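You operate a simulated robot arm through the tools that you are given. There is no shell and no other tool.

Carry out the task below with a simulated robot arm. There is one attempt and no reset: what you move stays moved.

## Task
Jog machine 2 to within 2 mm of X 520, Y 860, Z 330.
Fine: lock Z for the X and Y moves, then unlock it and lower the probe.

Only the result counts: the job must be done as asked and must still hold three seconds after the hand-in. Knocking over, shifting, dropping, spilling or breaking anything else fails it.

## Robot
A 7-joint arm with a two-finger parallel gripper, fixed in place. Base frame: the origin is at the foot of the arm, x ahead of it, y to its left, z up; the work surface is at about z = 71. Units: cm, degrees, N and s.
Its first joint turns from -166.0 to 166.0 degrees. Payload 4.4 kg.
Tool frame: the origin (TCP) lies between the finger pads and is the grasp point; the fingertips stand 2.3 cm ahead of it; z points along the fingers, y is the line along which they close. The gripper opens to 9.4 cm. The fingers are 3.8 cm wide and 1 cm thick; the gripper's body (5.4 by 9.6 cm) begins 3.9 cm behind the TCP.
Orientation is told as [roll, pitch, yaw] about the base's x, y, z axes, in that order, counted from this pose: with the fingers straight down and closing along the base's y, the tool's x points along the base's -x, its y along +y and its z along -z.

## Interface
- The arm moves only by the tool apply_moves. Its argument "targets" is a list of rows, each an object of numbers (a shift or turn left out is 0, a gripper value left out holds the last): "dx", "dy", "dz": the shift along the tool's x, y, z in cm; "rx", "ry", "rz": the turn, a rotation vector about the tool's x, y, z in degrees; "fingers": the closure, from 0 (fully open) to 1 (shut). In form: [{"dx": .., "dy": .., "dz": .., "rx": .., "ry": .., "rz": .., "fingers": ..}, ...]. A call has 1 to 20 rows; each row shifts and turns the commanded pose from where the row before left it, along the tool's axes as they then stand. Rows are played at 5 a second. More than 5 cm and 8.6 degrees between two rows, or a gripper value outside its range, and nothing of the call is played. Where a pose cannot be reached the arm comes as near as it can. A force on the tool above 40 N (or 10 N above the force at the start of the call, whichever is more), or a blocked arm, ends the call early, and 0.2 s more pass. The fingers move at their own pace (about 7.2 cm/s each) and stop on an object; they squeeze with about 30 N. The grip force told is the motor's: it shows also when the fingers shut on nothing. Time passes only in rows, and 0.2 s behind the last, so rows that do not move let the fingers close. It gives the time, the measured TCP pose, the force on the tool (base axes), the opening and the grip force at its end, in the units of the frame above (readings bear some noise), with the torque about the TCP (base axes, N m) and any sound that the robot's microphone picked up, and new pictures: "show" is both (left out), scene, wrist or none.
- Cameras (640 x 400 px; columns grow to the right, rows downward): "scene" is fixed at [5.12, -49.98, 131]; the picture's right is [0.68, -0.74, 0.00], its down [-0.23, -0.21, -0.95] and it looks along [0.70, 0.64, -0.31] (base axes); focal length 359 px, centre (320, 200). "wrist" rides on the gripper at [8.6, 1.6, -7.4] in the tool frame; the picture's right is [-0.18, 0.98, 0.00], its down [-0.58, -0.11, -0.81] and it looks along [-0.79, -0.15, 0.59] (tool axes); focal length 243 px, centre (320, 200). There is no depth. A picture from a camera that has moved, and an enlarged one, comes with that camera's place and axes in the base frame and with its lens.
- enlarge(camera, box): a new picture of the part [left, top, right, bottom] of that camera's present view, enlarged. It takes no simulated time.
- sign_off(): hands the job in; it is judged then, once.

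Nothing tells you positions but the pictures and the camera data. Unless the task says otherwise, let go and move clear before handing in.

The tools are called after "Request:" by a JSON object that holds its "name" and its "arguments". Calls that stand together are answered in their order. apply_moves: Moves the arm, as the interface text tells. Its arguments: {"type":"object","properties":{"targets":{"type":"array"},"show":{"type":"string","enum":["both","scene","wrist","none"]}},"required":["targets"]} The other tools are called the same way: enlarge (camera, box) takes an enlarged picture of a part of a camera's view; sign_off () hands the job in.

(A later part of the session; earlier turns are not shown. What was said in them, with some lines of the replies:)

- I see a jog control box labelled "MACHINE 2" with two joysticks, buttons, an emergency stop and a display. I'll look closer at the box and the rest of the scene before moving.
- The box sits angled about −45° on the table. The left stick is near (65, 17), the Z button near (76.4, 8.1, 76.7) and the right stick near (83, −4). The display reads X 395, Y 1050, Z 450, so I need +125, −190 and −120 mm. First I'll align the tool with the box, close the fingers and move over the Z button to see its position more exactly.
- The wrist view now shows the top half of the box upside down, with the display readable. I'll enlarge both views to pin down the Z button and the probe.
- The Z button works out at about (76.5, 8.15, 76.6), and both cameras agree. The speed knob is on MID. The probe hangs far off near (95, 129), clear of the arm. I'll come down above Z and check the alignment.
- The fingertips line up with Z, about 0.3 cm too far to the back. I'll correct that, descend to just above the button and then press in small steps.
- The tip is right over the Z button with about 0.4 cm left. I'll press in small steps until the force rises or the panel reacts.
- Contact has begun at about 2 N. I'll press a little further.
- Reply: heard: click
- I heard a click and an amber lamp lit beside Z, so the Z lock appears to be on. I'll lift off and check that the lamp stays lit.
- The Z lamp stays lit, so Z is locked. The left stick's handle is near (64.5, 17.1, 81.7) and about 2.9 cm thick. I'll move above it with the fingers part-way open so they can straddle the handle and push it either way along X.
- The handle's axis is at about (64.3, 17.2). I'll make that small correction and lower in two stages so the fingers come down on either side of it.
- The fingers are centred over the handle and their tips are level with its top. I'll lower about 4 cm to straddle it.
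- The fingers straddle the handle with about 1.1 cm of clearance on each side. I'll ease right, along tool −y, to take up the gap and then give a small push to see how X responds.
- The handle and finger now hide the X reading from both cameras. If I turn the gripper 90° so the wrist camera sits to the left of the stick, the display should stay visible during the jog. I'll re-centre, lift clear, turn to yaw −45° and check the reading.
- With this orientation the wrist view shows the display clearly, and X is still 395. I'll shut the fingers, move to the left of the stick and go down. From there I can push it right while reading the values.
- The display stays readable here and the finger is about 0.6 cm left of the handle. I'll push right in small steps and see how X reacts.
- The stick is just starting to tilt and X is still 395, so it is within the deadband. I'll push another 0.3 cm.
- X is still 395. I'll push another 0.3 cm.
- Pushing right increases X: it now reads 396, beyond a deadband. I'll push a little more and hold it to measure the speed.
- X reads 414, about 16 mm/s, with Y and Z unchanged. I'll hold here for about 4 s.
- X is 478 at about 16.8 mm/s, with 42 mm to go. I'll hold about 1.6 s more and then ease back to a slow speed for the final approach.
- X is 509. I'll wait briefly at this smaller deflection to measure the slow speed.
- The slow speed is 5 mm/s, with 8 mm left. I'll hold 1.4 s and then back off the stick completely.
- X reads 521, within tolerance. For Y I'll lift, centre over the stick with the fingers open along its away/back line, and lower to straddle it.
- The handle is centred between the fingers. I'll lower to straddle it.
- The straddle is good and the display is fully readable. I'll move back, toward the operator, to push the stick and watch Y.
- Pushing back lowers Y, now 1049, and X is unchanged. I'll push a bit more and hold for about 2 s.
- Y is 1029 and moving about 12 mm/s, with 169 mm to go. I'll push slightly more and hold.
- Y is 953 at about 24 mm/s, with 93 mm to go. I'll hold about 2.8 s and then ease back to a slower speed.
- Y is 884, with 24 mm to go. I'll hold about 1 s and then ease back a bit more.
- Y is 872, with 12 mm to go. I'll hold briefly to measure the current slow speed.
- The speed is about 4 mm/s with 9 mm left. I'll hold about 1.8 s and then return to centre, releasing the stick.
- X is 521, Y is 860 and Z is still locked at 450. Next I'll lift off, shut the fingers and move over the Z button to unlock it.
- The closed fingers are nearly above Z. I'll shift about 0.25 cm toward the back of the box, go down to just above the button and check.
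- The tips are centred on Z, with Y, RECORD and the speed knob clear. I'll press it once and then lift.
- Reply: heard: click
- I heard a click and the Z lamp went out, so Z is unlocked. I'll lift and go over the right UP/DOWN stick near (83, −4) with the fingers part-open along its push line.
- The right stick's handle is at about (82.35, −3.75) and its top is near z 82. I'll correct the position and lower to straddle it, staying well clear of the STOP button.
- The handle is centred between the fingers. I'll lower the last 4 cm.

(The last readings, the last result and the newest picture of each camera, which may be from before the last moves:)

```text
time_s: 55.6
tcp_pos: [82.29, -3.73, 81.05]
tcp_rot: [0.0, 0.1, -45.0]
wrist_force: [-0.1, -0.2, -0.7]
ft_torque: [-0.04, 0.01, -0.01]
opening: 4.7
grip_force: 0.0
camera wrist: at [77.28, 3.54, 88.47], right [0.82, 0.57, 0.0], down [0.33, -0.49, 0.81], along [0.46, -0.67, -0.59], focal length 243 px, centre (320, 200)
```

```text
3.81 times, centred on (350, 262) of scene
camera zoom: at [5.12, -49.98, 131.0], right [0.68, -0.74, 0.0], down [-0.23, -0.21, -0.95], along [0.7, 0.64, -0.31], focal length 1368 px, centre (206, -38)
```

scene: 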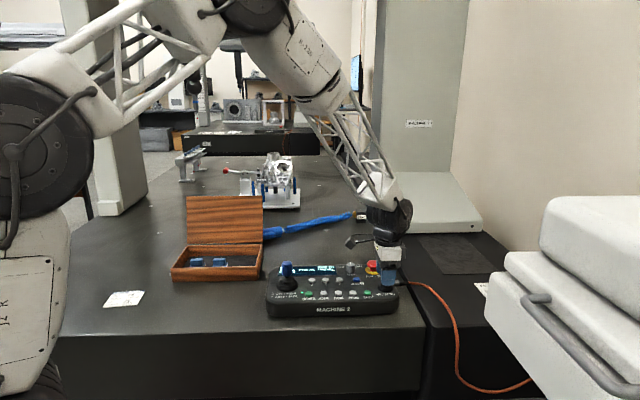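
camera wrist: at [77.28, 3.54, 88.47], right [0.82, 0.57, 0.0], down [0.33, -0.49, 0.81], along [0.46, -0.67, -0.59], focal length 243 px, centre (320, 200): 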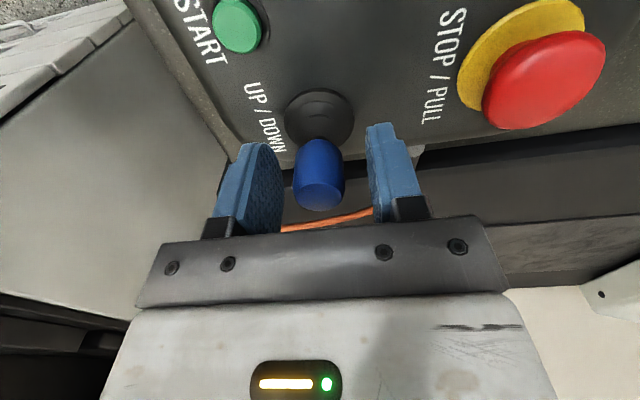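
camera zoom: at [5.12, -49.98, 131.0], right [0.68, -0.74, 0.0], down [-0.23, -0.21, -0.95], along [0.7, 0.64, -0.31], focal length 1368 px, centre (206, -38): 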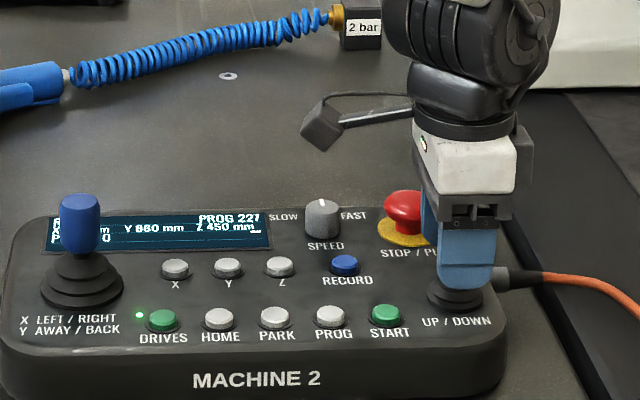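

The fingers straddle the right stick with STOP well clear. I'll pull back toward the operator in small steps and watch Z on the scene camera.

Request:
{"name": "apply_moves", "arguments": {"targets": [{"dy": -0.6}, {"dy": -0.4}, {"dy": -0.4}, {}], "show": "none"}}

Request:
{"name": "enlarge", "arguments": {"camera": "scene", "box": [280, 250, 400, 310]}}

Request:
{"name": "enlarge", "arguments": {"camera": "wrist", "box": [170, 0, 590, 240]}}

```text
time_s: 56.6
tcp_pos: [81.4, -4.87, 81.04]
tcp_rot: [0.1, -0.1, -45.1]
wrist_force: [0.5, -0.3, -0.1]
ft_torque: [0.01, -0.03, -0.01]
opening: 4.72
grip_force: 0.5
```

```text
5.33 times, centred on (340, 280) of scene
camera zoom: at [5.12, -49.98, 131.0], right [0.68, -0.74, 0.0], down [-0.23, -0.21, -0.95], along [0.7, 0.64, -0.31], focal length 1915 px, centre (213, -227)
```

zoom: 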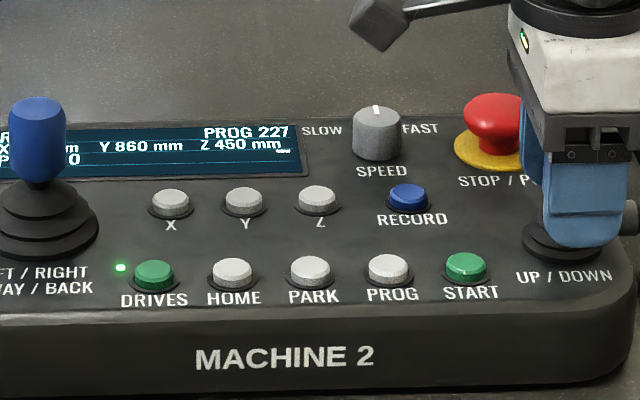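

```text
1.52 times, centred on (380, 120) of wrist
camera zoom: at [76.25, 2.5, 88.47], right [0.82, 0.57, 0.0], down [0.33, -0.49, 0.81], along [0.46, -0.67, -0.59], focal length 370 px, centre (229, 322)
```

zoom: 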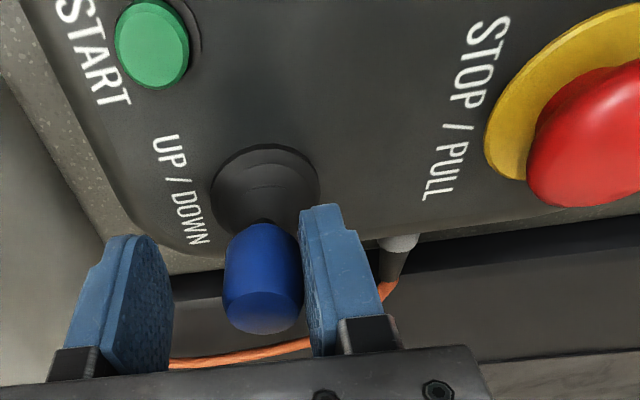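

The finger has just touched the stick and Z is still 450. I'll add a little more deflection in steps.

Request:
{"name": "apply_moves", "arguments": {"targets": [{"dy": -0.2}, {"dy": -0.2}, {}], "show": "none"}}

Request:
{"name": "enlarge", "arguments": {"camera": "scene", "box": [280, 250, 400, 310]}}

```text
time_s: 57.4
tcp_pos: [80.99, -5.0, 81.09]
tcp_rot: [-0.1, -0.1, -45.0]
wrist_force: [2.6, 0.3, -0.6]
ft_torque: [0.05, -0.02, -0.02]
opening: 4.73
grip_force: 0.5
```

```text
5.33 times, centred on (340, 280) of scene
camera zoom: at [5.12, -49.98, 131.0], right [0.68, -0.74, 0.0], down [-0.23, -0.21, -0.95], along [0.7, 0.64, -0.31], focal length 1915 px, centre (213, -227)
```

zoom: 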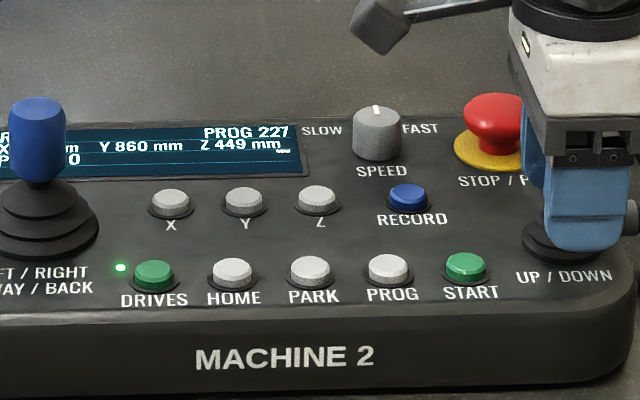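

Pulling back lowers Z, now 449. I'll pull slightly more and hold about 1 s to measure the speed.

Request:
{"name": "apply_moves", "arguments": {"targets": [{"dy": -0.15}, {}, {}, {}, {}], "show": "none"}}

Request:
{"name": "enlarge", "arguments": {"camera": "scene", "box": [280, 250, 400, 310]}}

```text
time_s: 58.6
tcp_pos: [80.98, -5.08, 80.91]
tcp_rot: [0.1, 0.1, -45.0]
wrist_force: [0.6, 0.9, -0.1]
ft_torque: [0.0, 0.0, -0.01]
opening: 4.76
grip_force: 0.4
```

```text
5.33 times, centred on (340, 280) of scene
camera zoom: at [5.12, -49.98, 131.0], right [0.68, -0.74, 0.0], down [-0.23, -0.21, -0.95], along [0.7, 0.64, -0.31], focal length 1915 px, centre (213, -227)
```

zoom: 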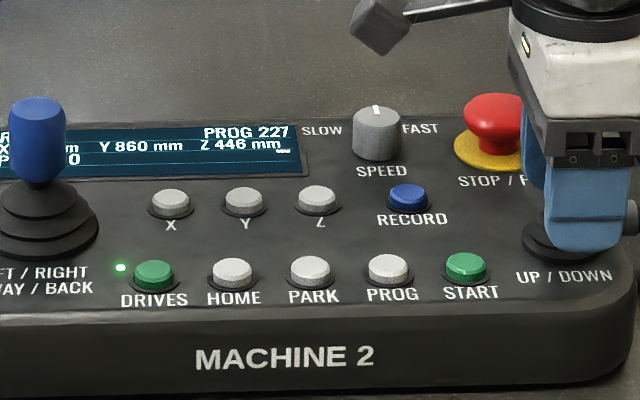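

Z is 446, about 3 mm/s. I'll pull a bit more for speed and hold about 2.4 s.

Request:
{"name": "apply_moves", "arguments": {"targets": [{"dy": -0.25}, {}, {}, {}, {}, {}, {}, {}, {}, {}, {}], "show": "none"}}

Request:
{"name": "enlarge", "arguments": {"camera": "scene", "box": [280, 250, 400, 310]}}

Request:
{"name": "enlarge", "arguments": {"camera": "scene", "box": [130, 0, 380, 230]}}

```text
time_s: 61.0
tcp_pos: [80.82, -5.26, 81.15]
tcp_rot: [0.0, -0.1, -45.0]
wrist_force: [2.4, 0.4, -0.3]
ft_torque: [0.0, -0.03, -0.01]
opening: 4.79
grip_force: 0.9
```

```text
5.33 times, centred on (340, 280) of scene
camera zoom: at [5.12, -49.98, 131.0], right [0.68, -0.74, 0.0], down [-0.23, -0.21, -0.95], along [0.7, 0.64, -0.31], focal length 1915 px, centre (213, -227)
```

zoom: 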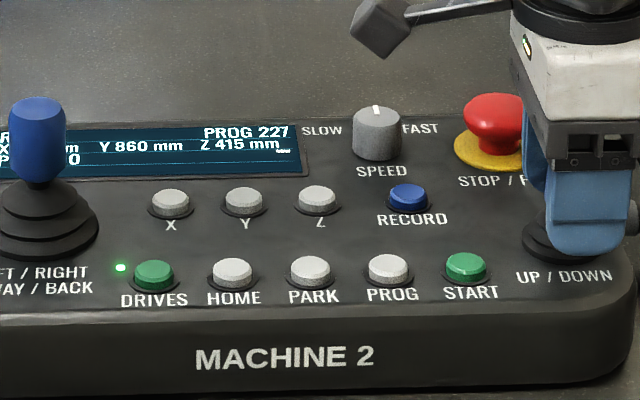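

```text
1.74 times, centred on (255, 115) of scene
camera zoom: at [5.12, -49.98, 131.0], right [0.68, -0.74, 0.0], down [-0.23, -0.21, -0.95], along [0.7, 0.64, -0.31], focal length 625 px, centre (433, 348)
```

zoom: 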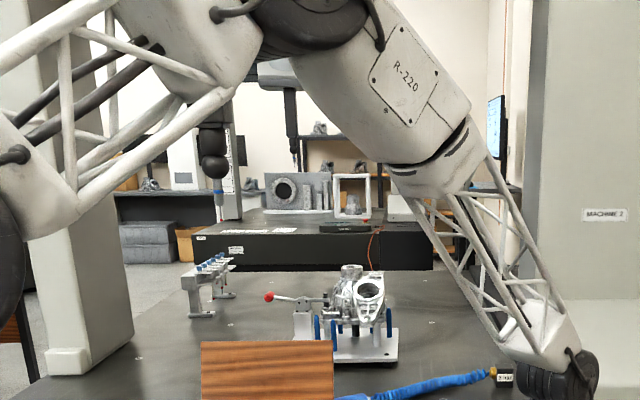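

Z is 415 at about 13 mm/s, with 85 mm to go. I'll hold about 4.2 s.

Request:
{"name": "apply_moves", "arguments": {"targets": [{}, {}, {}, {}, {}, {}, {}, {}, {}, {}, {}, {}, {}, {}, {}, {}, {}, {}, {}, {}], "show": "none"}}

Request:
{"name": "enlarge", "arguments": {"camera": "scene", "box": [280, 250, 400, 310]}}

Request:
{"name": "enlarge", "arguments": {"camera": "scene", "box": [130, 0, 380, 230]}}

```text
time_s: 65.2
tcp_pos: [80.82, -5.21, 81.01]
tcp_rot: [0.1, 0.0, -45.1]
wrist_force: [2.0, 1.7, 0.3]
ft_torque: [-0.01, -0.02, -0.02]
opening: 4.79
grip_force: 1.2
```

```text
5.33 times, centred on (340, 280) of scene
camera zoom: at [5.12, -49.98, 131.0], right [0.68, -0.74, 0.0], down [-0.23, -0.21, -0.95], along [0.7, 0.64, -0.31], focal length 1915 px, centre (213, -227)
```

zoom: 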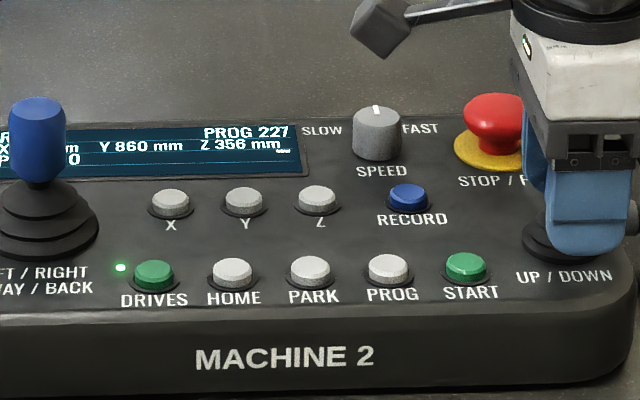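

```text
1.74 times, centred on (255, 115) of scene
camera zoom: at [5.12, -49.98, 131.0], right [0.68, -0.74, 0.0], down [-0.23, -0.21, -0.95], along [0.7, 0.64, -0.31], focal length 625 px, centre (433, 348)
```

zoom: 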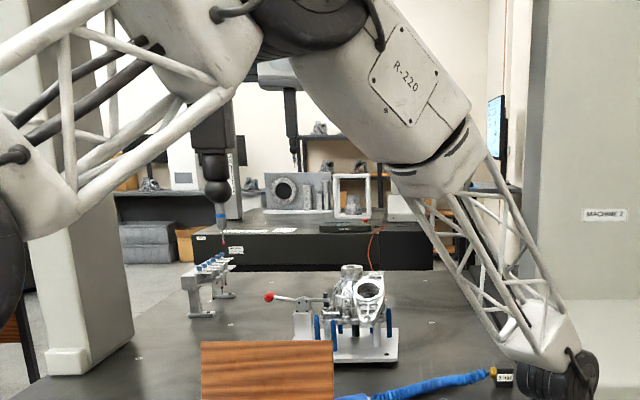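

Z is 356 at 14 mm/s, with 26 mm to go. I'll hold 1 s and then ease off to slow speed.

Request:
{"name": "apply_moves", "arguments": {"targets": [{}, {}, {}, {}, {}, {"dy": 0.22}], "show": "none"}}

Request:
{"name": "enlarge", "arguments": {"camera": "scene", "box": [280, 250, 400, 310]}}

```text
time_s: 66.6
tcp_pos: [80.93, -5.08, 81.0]
tcp_rot: [-0.1, 0.0, -45.0]
wrist_force: [0.7, 1.1, 0.1]
ft_torque: [-0.01, 0.02, 0.03]
opening: 4.74
grip_force: 0.7
```

```text
5.33 times, centred on (340, 280) of scene
camera zoom: at [5.12, -49.98, 131.0], right [0.68, -0.74, 0.0], down [-0.23, -0.21, -0.95], along [0.7, 0.64, -0.31], focal length 1915 px, centre (213, -227)
```

zoom: 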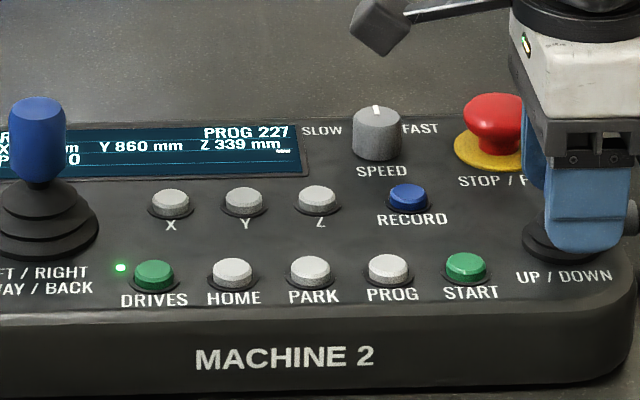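

Z is 339, with 9 mm to go. I'll hold briefly to measure the slow speed.

Request:
{"name": "apply_moves", "arguments": {"targets": [{}, {}, {}, {}], "show": "none"}}

Request:
{"name": "enlarge", "arguments": {"camera": "scene", "box": [280, 250, 400, 310]}}

```text
time_s: 67.6
tcp_pos: [80.91, -5.14, 81.02]
tcp_rot: [0.0, -0.1, -45.0]
wrist_force: [-0.7, 1.9, 0.4]
ft_torque: [-0.01, 0.0, 0.02]
opening: 4.75
grip_force: 0.3
```

```text
5.33 times, centred on (340, 280) of scene
camera zoom: at [5.12, -49.98, 131.0], right [0.68, -0.74, 0.0], down [-0.23, -0.21, -0.95], along [0.7, 0.64, -0.31], focal length 1915 px, centre (213, -227)
```

zoom: 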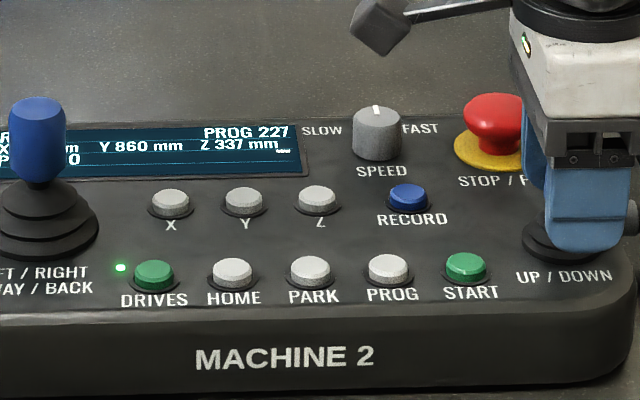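

The speed is about 2.3 mm/s with 7 mm left. I'll hold about 2.2 s and check.

Request:
{"name": "apply_moves", "arguments": {"targets": [{}, {}, {}, {}, {}, {}, {}, {}, {}, {}], "show": "none"}}

Request:
{"name": "enlarge", "arguments": {"camera": "scene", "box": [280, 250, 400, 310]}}

```text
time_s: 69.8
tcp_pos: [80.99, -5.13, 81.0]
tcp_rot: [0.0, 0.0, -45.0]
wrist_force: [1.0, 1.3, 0.1]
ft_torque: [-0.03, -0.05, -0.01]
opening: 4.76
grip_force: 0.7
```

```text
5.33 times, centred on (340, 280) of scene
camera zoom: at [5.12, -49.98, 131.0], right [0.68, -0.74, 0.0], down [-0.23, -0.21, -0.95], along [0.7, 0.64, -0.31], focal length 1915 px, centre (213, -227)
```

zoom: 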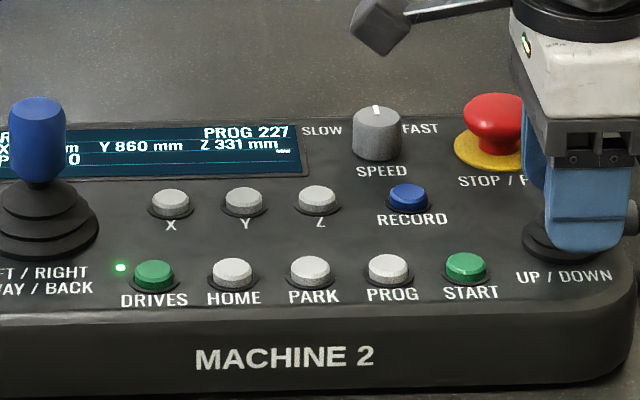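

Z is 331 and moving at about 2.5 mm/s, so releasing now should leave it near 330. I'll return to centre, let the stick spring back and lift clear.

Request:
{"name": "apply_moves", "arguments": {"targets": [{"dy": 0.6}, {"dy": 0.7}, {"dy": 0.68}, {}, {"dz": -2.5}, {"dz": -2.5}, {"dz": -3}, {"dz": -4}, {}]}}

Request:
{"name": "enlarge", "arguments": {"camera": "scene", "box": [265, 250, 405, 320]}}

Request:
{"name": "enlarge", "arguments": {"camera": "scene", "box": [130, 0, 380, 230]}}

```text
time_s: 71.8
tcp_pos: [82.45, -3.69, 93.21]
tcp_rot: [0.1, -0.1, -45.0]
wrist_force: [-0.7, 0.2, 1.1]
ft_torque: [0.0, 0.05, -0.02]
opening: 4.7
grip_force: 0.0
camera wrist: at [77.34, 3.53, 100.64], right [0.82, 0.57, 0.0], down [0.33, -0.49, 0.81], along [0.46, -0.67, -0.59], focal length 243 px, centre (320, 200)
```

scene: 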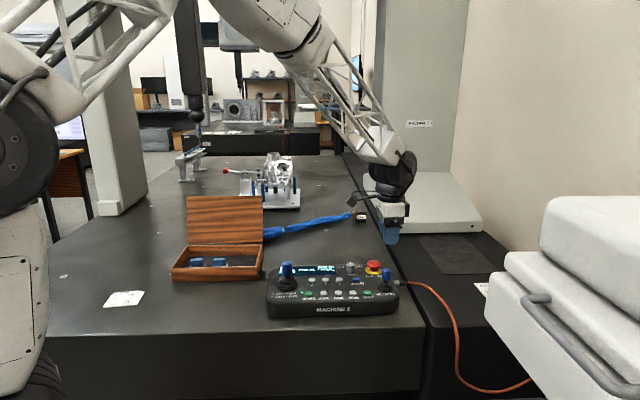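
wrist: 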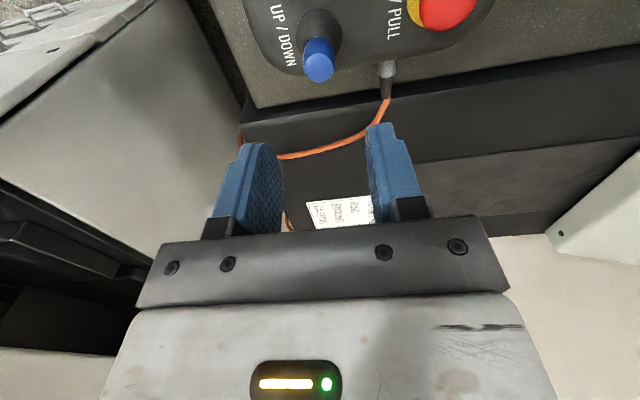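

```text
4.57 times, centred on (335, 285) of scene
camera zoom: at [5.12, -49.98, 131.0], right [0.68, -0.74, 0.0], down [-0.23, -0.21, -0.95], along [0.7, 0.64, -0.31], focal length 1642 px, centre (251, -189)
```

zoom: 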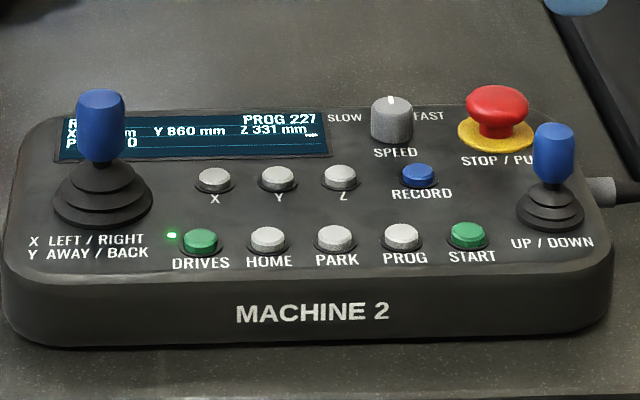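

```text
1.74 times, centred on (255, 115) of scene
camera zoom: at [5.12, -49.98, 131.0], right [0.68, -0.74, 0.0], down [-0.23, -0.21, -0.95], along [0.7, 0.64, -0.31], focal length 625 px, centre (433, 348)
```

zoom: 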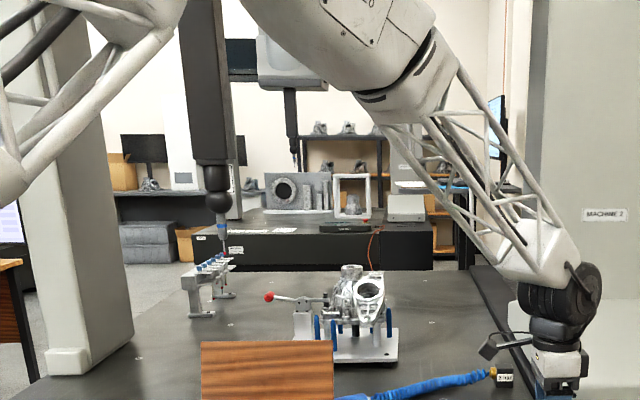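

The panel reads Y 860, Z 331, with X at 521 when last seen, all within 2 mm. I want a safer margin on Z, so I'll go back down to the right stick and nudge it about 1 mm lower.

Request:
{"name": "apply_moves", "arguments": {"targets": [{"dz": 4}, {"dz": 3}, {"dz": 2.5}, {"dz": 2.5}, {}, {"dy": -0.6}, {"dy": -0.6}, {"dy": -0.6}, {}], "show": "none"}}

Request:
{"name": "enlarge", "arguments": {"camera": "scene", "box": [280, 250, 400, 310]}}

```text
time_s: 73.8
tcp_pos: [81.13, -5.05, 81.09]
tcp_rot: [0.0, 0.1, -45.0]
wrist_force: [1.2, 0.8, -0.6]
ft_torque: [0.0, -0.01, -0.02]
opening: 4.78
grip_force: 0.8
```

```text
5.33 times, centred on (340, 280) of scene
camera zoom: at [5.12, -49.98, 131.0], right [0.68, -0.74, 0.0], down [-0.23, -0.21, -0.95], along [0.7, 0.64, -0.31], focal length 1915 px, centre (213, -227)
```

zoom: 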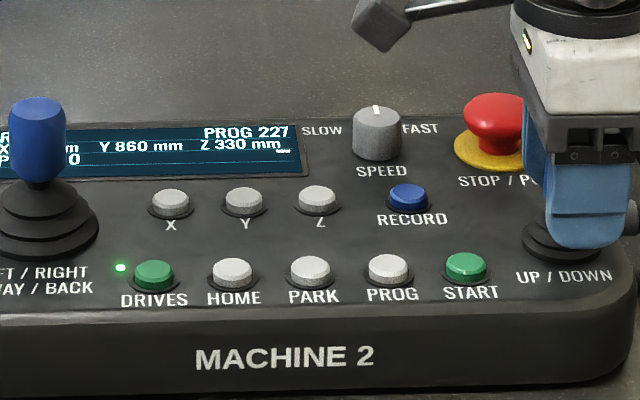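

Z reads 330. I'll release the stick, lift clear and move to where the wrist camera can read the whole display.

Request:
{"name": "apply_moves", "arguments": {"targets": [{"dy": 0.6}, {"dy": 0.6}, {"dy": 0.6}, {"dz": -2.5}, {"dz": -3}, {"dz": -4}, {"dz": -4}, {"dz": -3}, {"dx": 4, "dy": 1}, {"dx": 4, "dy": 1}, {"dx": 4, "dy": 1}, {"dx": 4, "dy": 1}, {"dx": 4}, {"dx": 4}, {}]}}

Request:
{"name": "enlarge", "arguments": {"camera": "scene", "box": [265, 250, 405, 320]}}

Request:
{"name": "enlarge", "arguments": {"camera": "wrist", "box": [200, 0, 560, 220]}}

```text
time_s: 77.0
tcp_pos: [68.27, 16.08, 97.61]
tcp_rot: [0.0, 0.0, -44.9]
wrist_force: [0.1, 0.2, 0.8]
ft_torque: [-0.02, 0.01, -0.02]
opening: 4.71
grip_force: 0.1
camera wrist: at [63.2, 23.28, 105.15], right [0.82, 0.57, 0.0], down [0.33, -0.49, 0.81], along [0.46, -0.66, -0.59], focal length 243 px, centre (320, 200)
```

scene: 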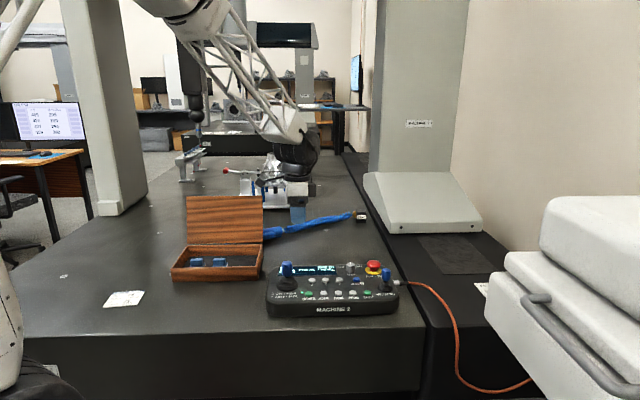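
wrist: 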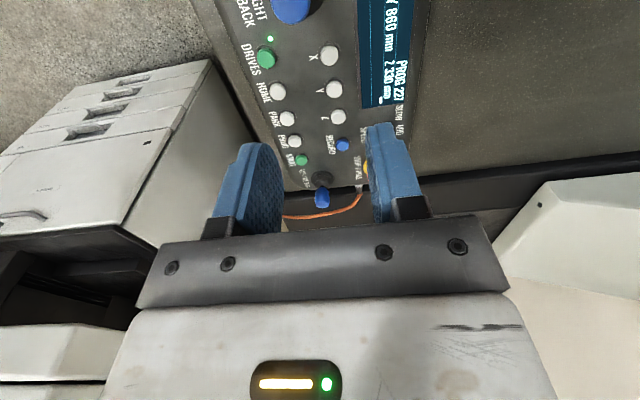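

```text
4.57 times, centred on (335, 285) of scene
camera zoom: at [5.12, -49.98, 131.0], right [0.68, -0.74, 0.0], down [-0.23, -0.21, -0.95], along [0.7, 0.64, -0.31], focal length 1642 px, centre (251, -189)
```

zoom: 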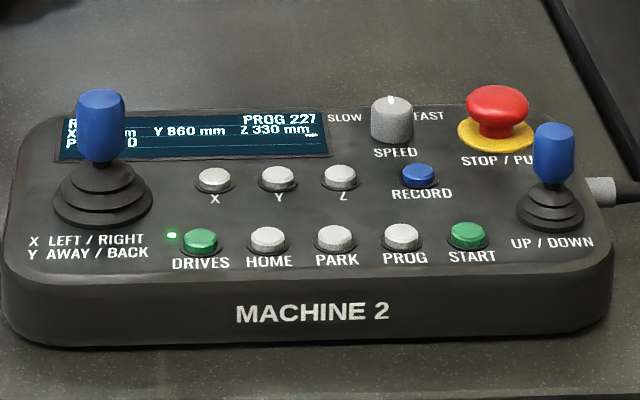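

```text
1.78 times, centred on (380, 110) of wrist
camera zoom: at [63.2, 23.28, 105.15], right [0.82, 0.57, 0.0], down [0.33, -0.49, 0.81], along [0.46, -0.66, -0.59], focal length 431 px, centre (213, 360)
```

zoom: 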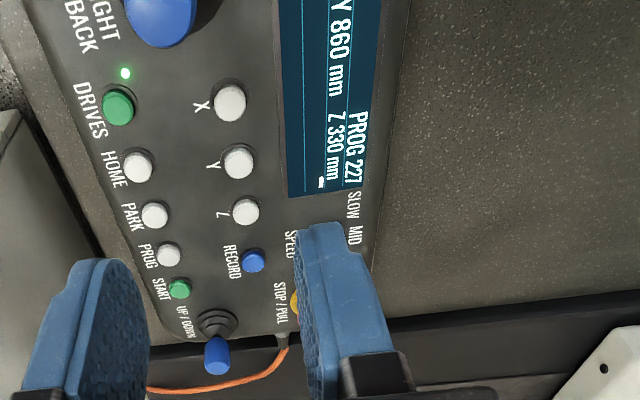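

Y reads 860 and Z reads 330. I'll move a little further left at this height to read X too.

Request:
{"name": "apply_moves", "arguments": {"targets": [{"dx": 4}, {"dx": 4}, {"dx": 2}, {}]}}

Request:
{"name": "enlarge", "arguments": {"camera": "wrist", "box": [280, 0, 560, 200]}}

```text
time_s: 78.0
tcp_pos: [61.18, 23.1, 97.57]
tcp_rot: [-0.1, 0.0, -45.0]
wrist_force: [-0.4, -0.4, 0.4]
ft_torque: [-0.01, -0.02, 0.01]
opening: 4.71
grip_force: 0.1
camera wrist: at [56.09, 30.42, 104.98], right [0.82, 0.57, 0.0], down [0.33, -0.49, 0.81], along [0.46, -0.67, -0.59], focal length 243 px, centre (320, 200)
```

scene: 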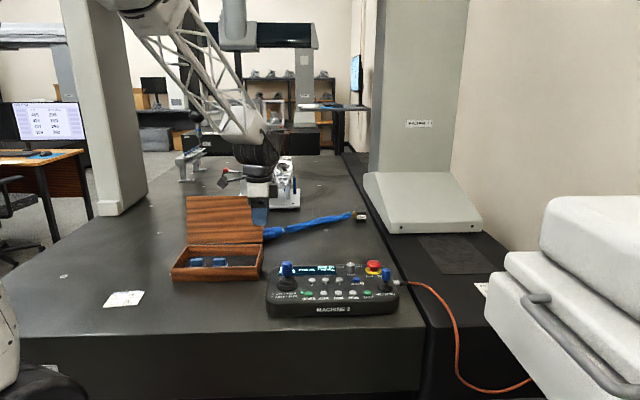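
wrist: 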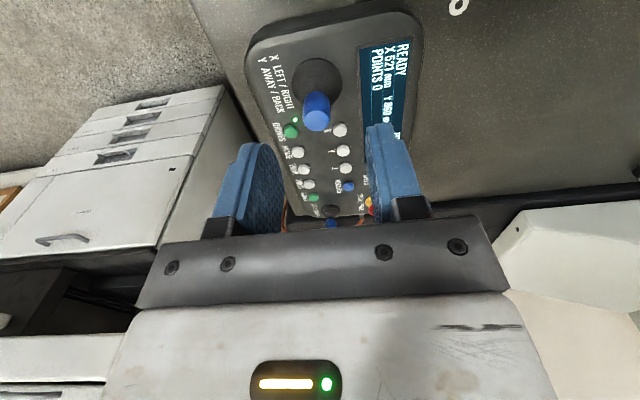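

```text
2.00 times, centred on (420, 100) of wrist
camera zoom: at [56.09, 30.42, 104.98], right [0.82, 0.57, 0.0], down [0.33, -0.49, 0.81], along [0.46, -0.67, -0.59], focal length 485 px, centre (120, 400)
```

zoom: 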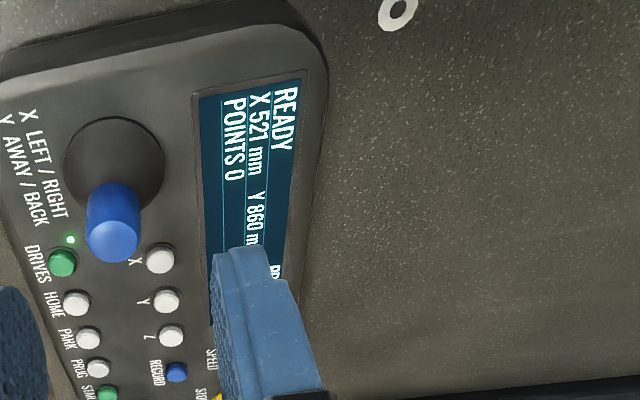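

Machine 2 reads X 521, Y 860, Z 330, with status READY and Z unlocked. Both sticks are back at neutral, nothing else was touched, and the arm is clear. I'm handing in.

Request:
{"name": "sign_off", "arguments": {}}

```text
The job is handed in.
```

Machine 2 now reads X 521, Y 860, Z 330, each within 2 mm of the target, and I've handed the job in. X is 1 mm over; the other two match exactly.

I locked Z for the X and Y moves. I then unlocked it and lowered the probe, with one small extra nudge to bring Z from 331 to 330.

The panel shows READY with the Z lamp off, and both sticks are back at neutral. The arm is clear, and I saw nothing knocked or shifted.
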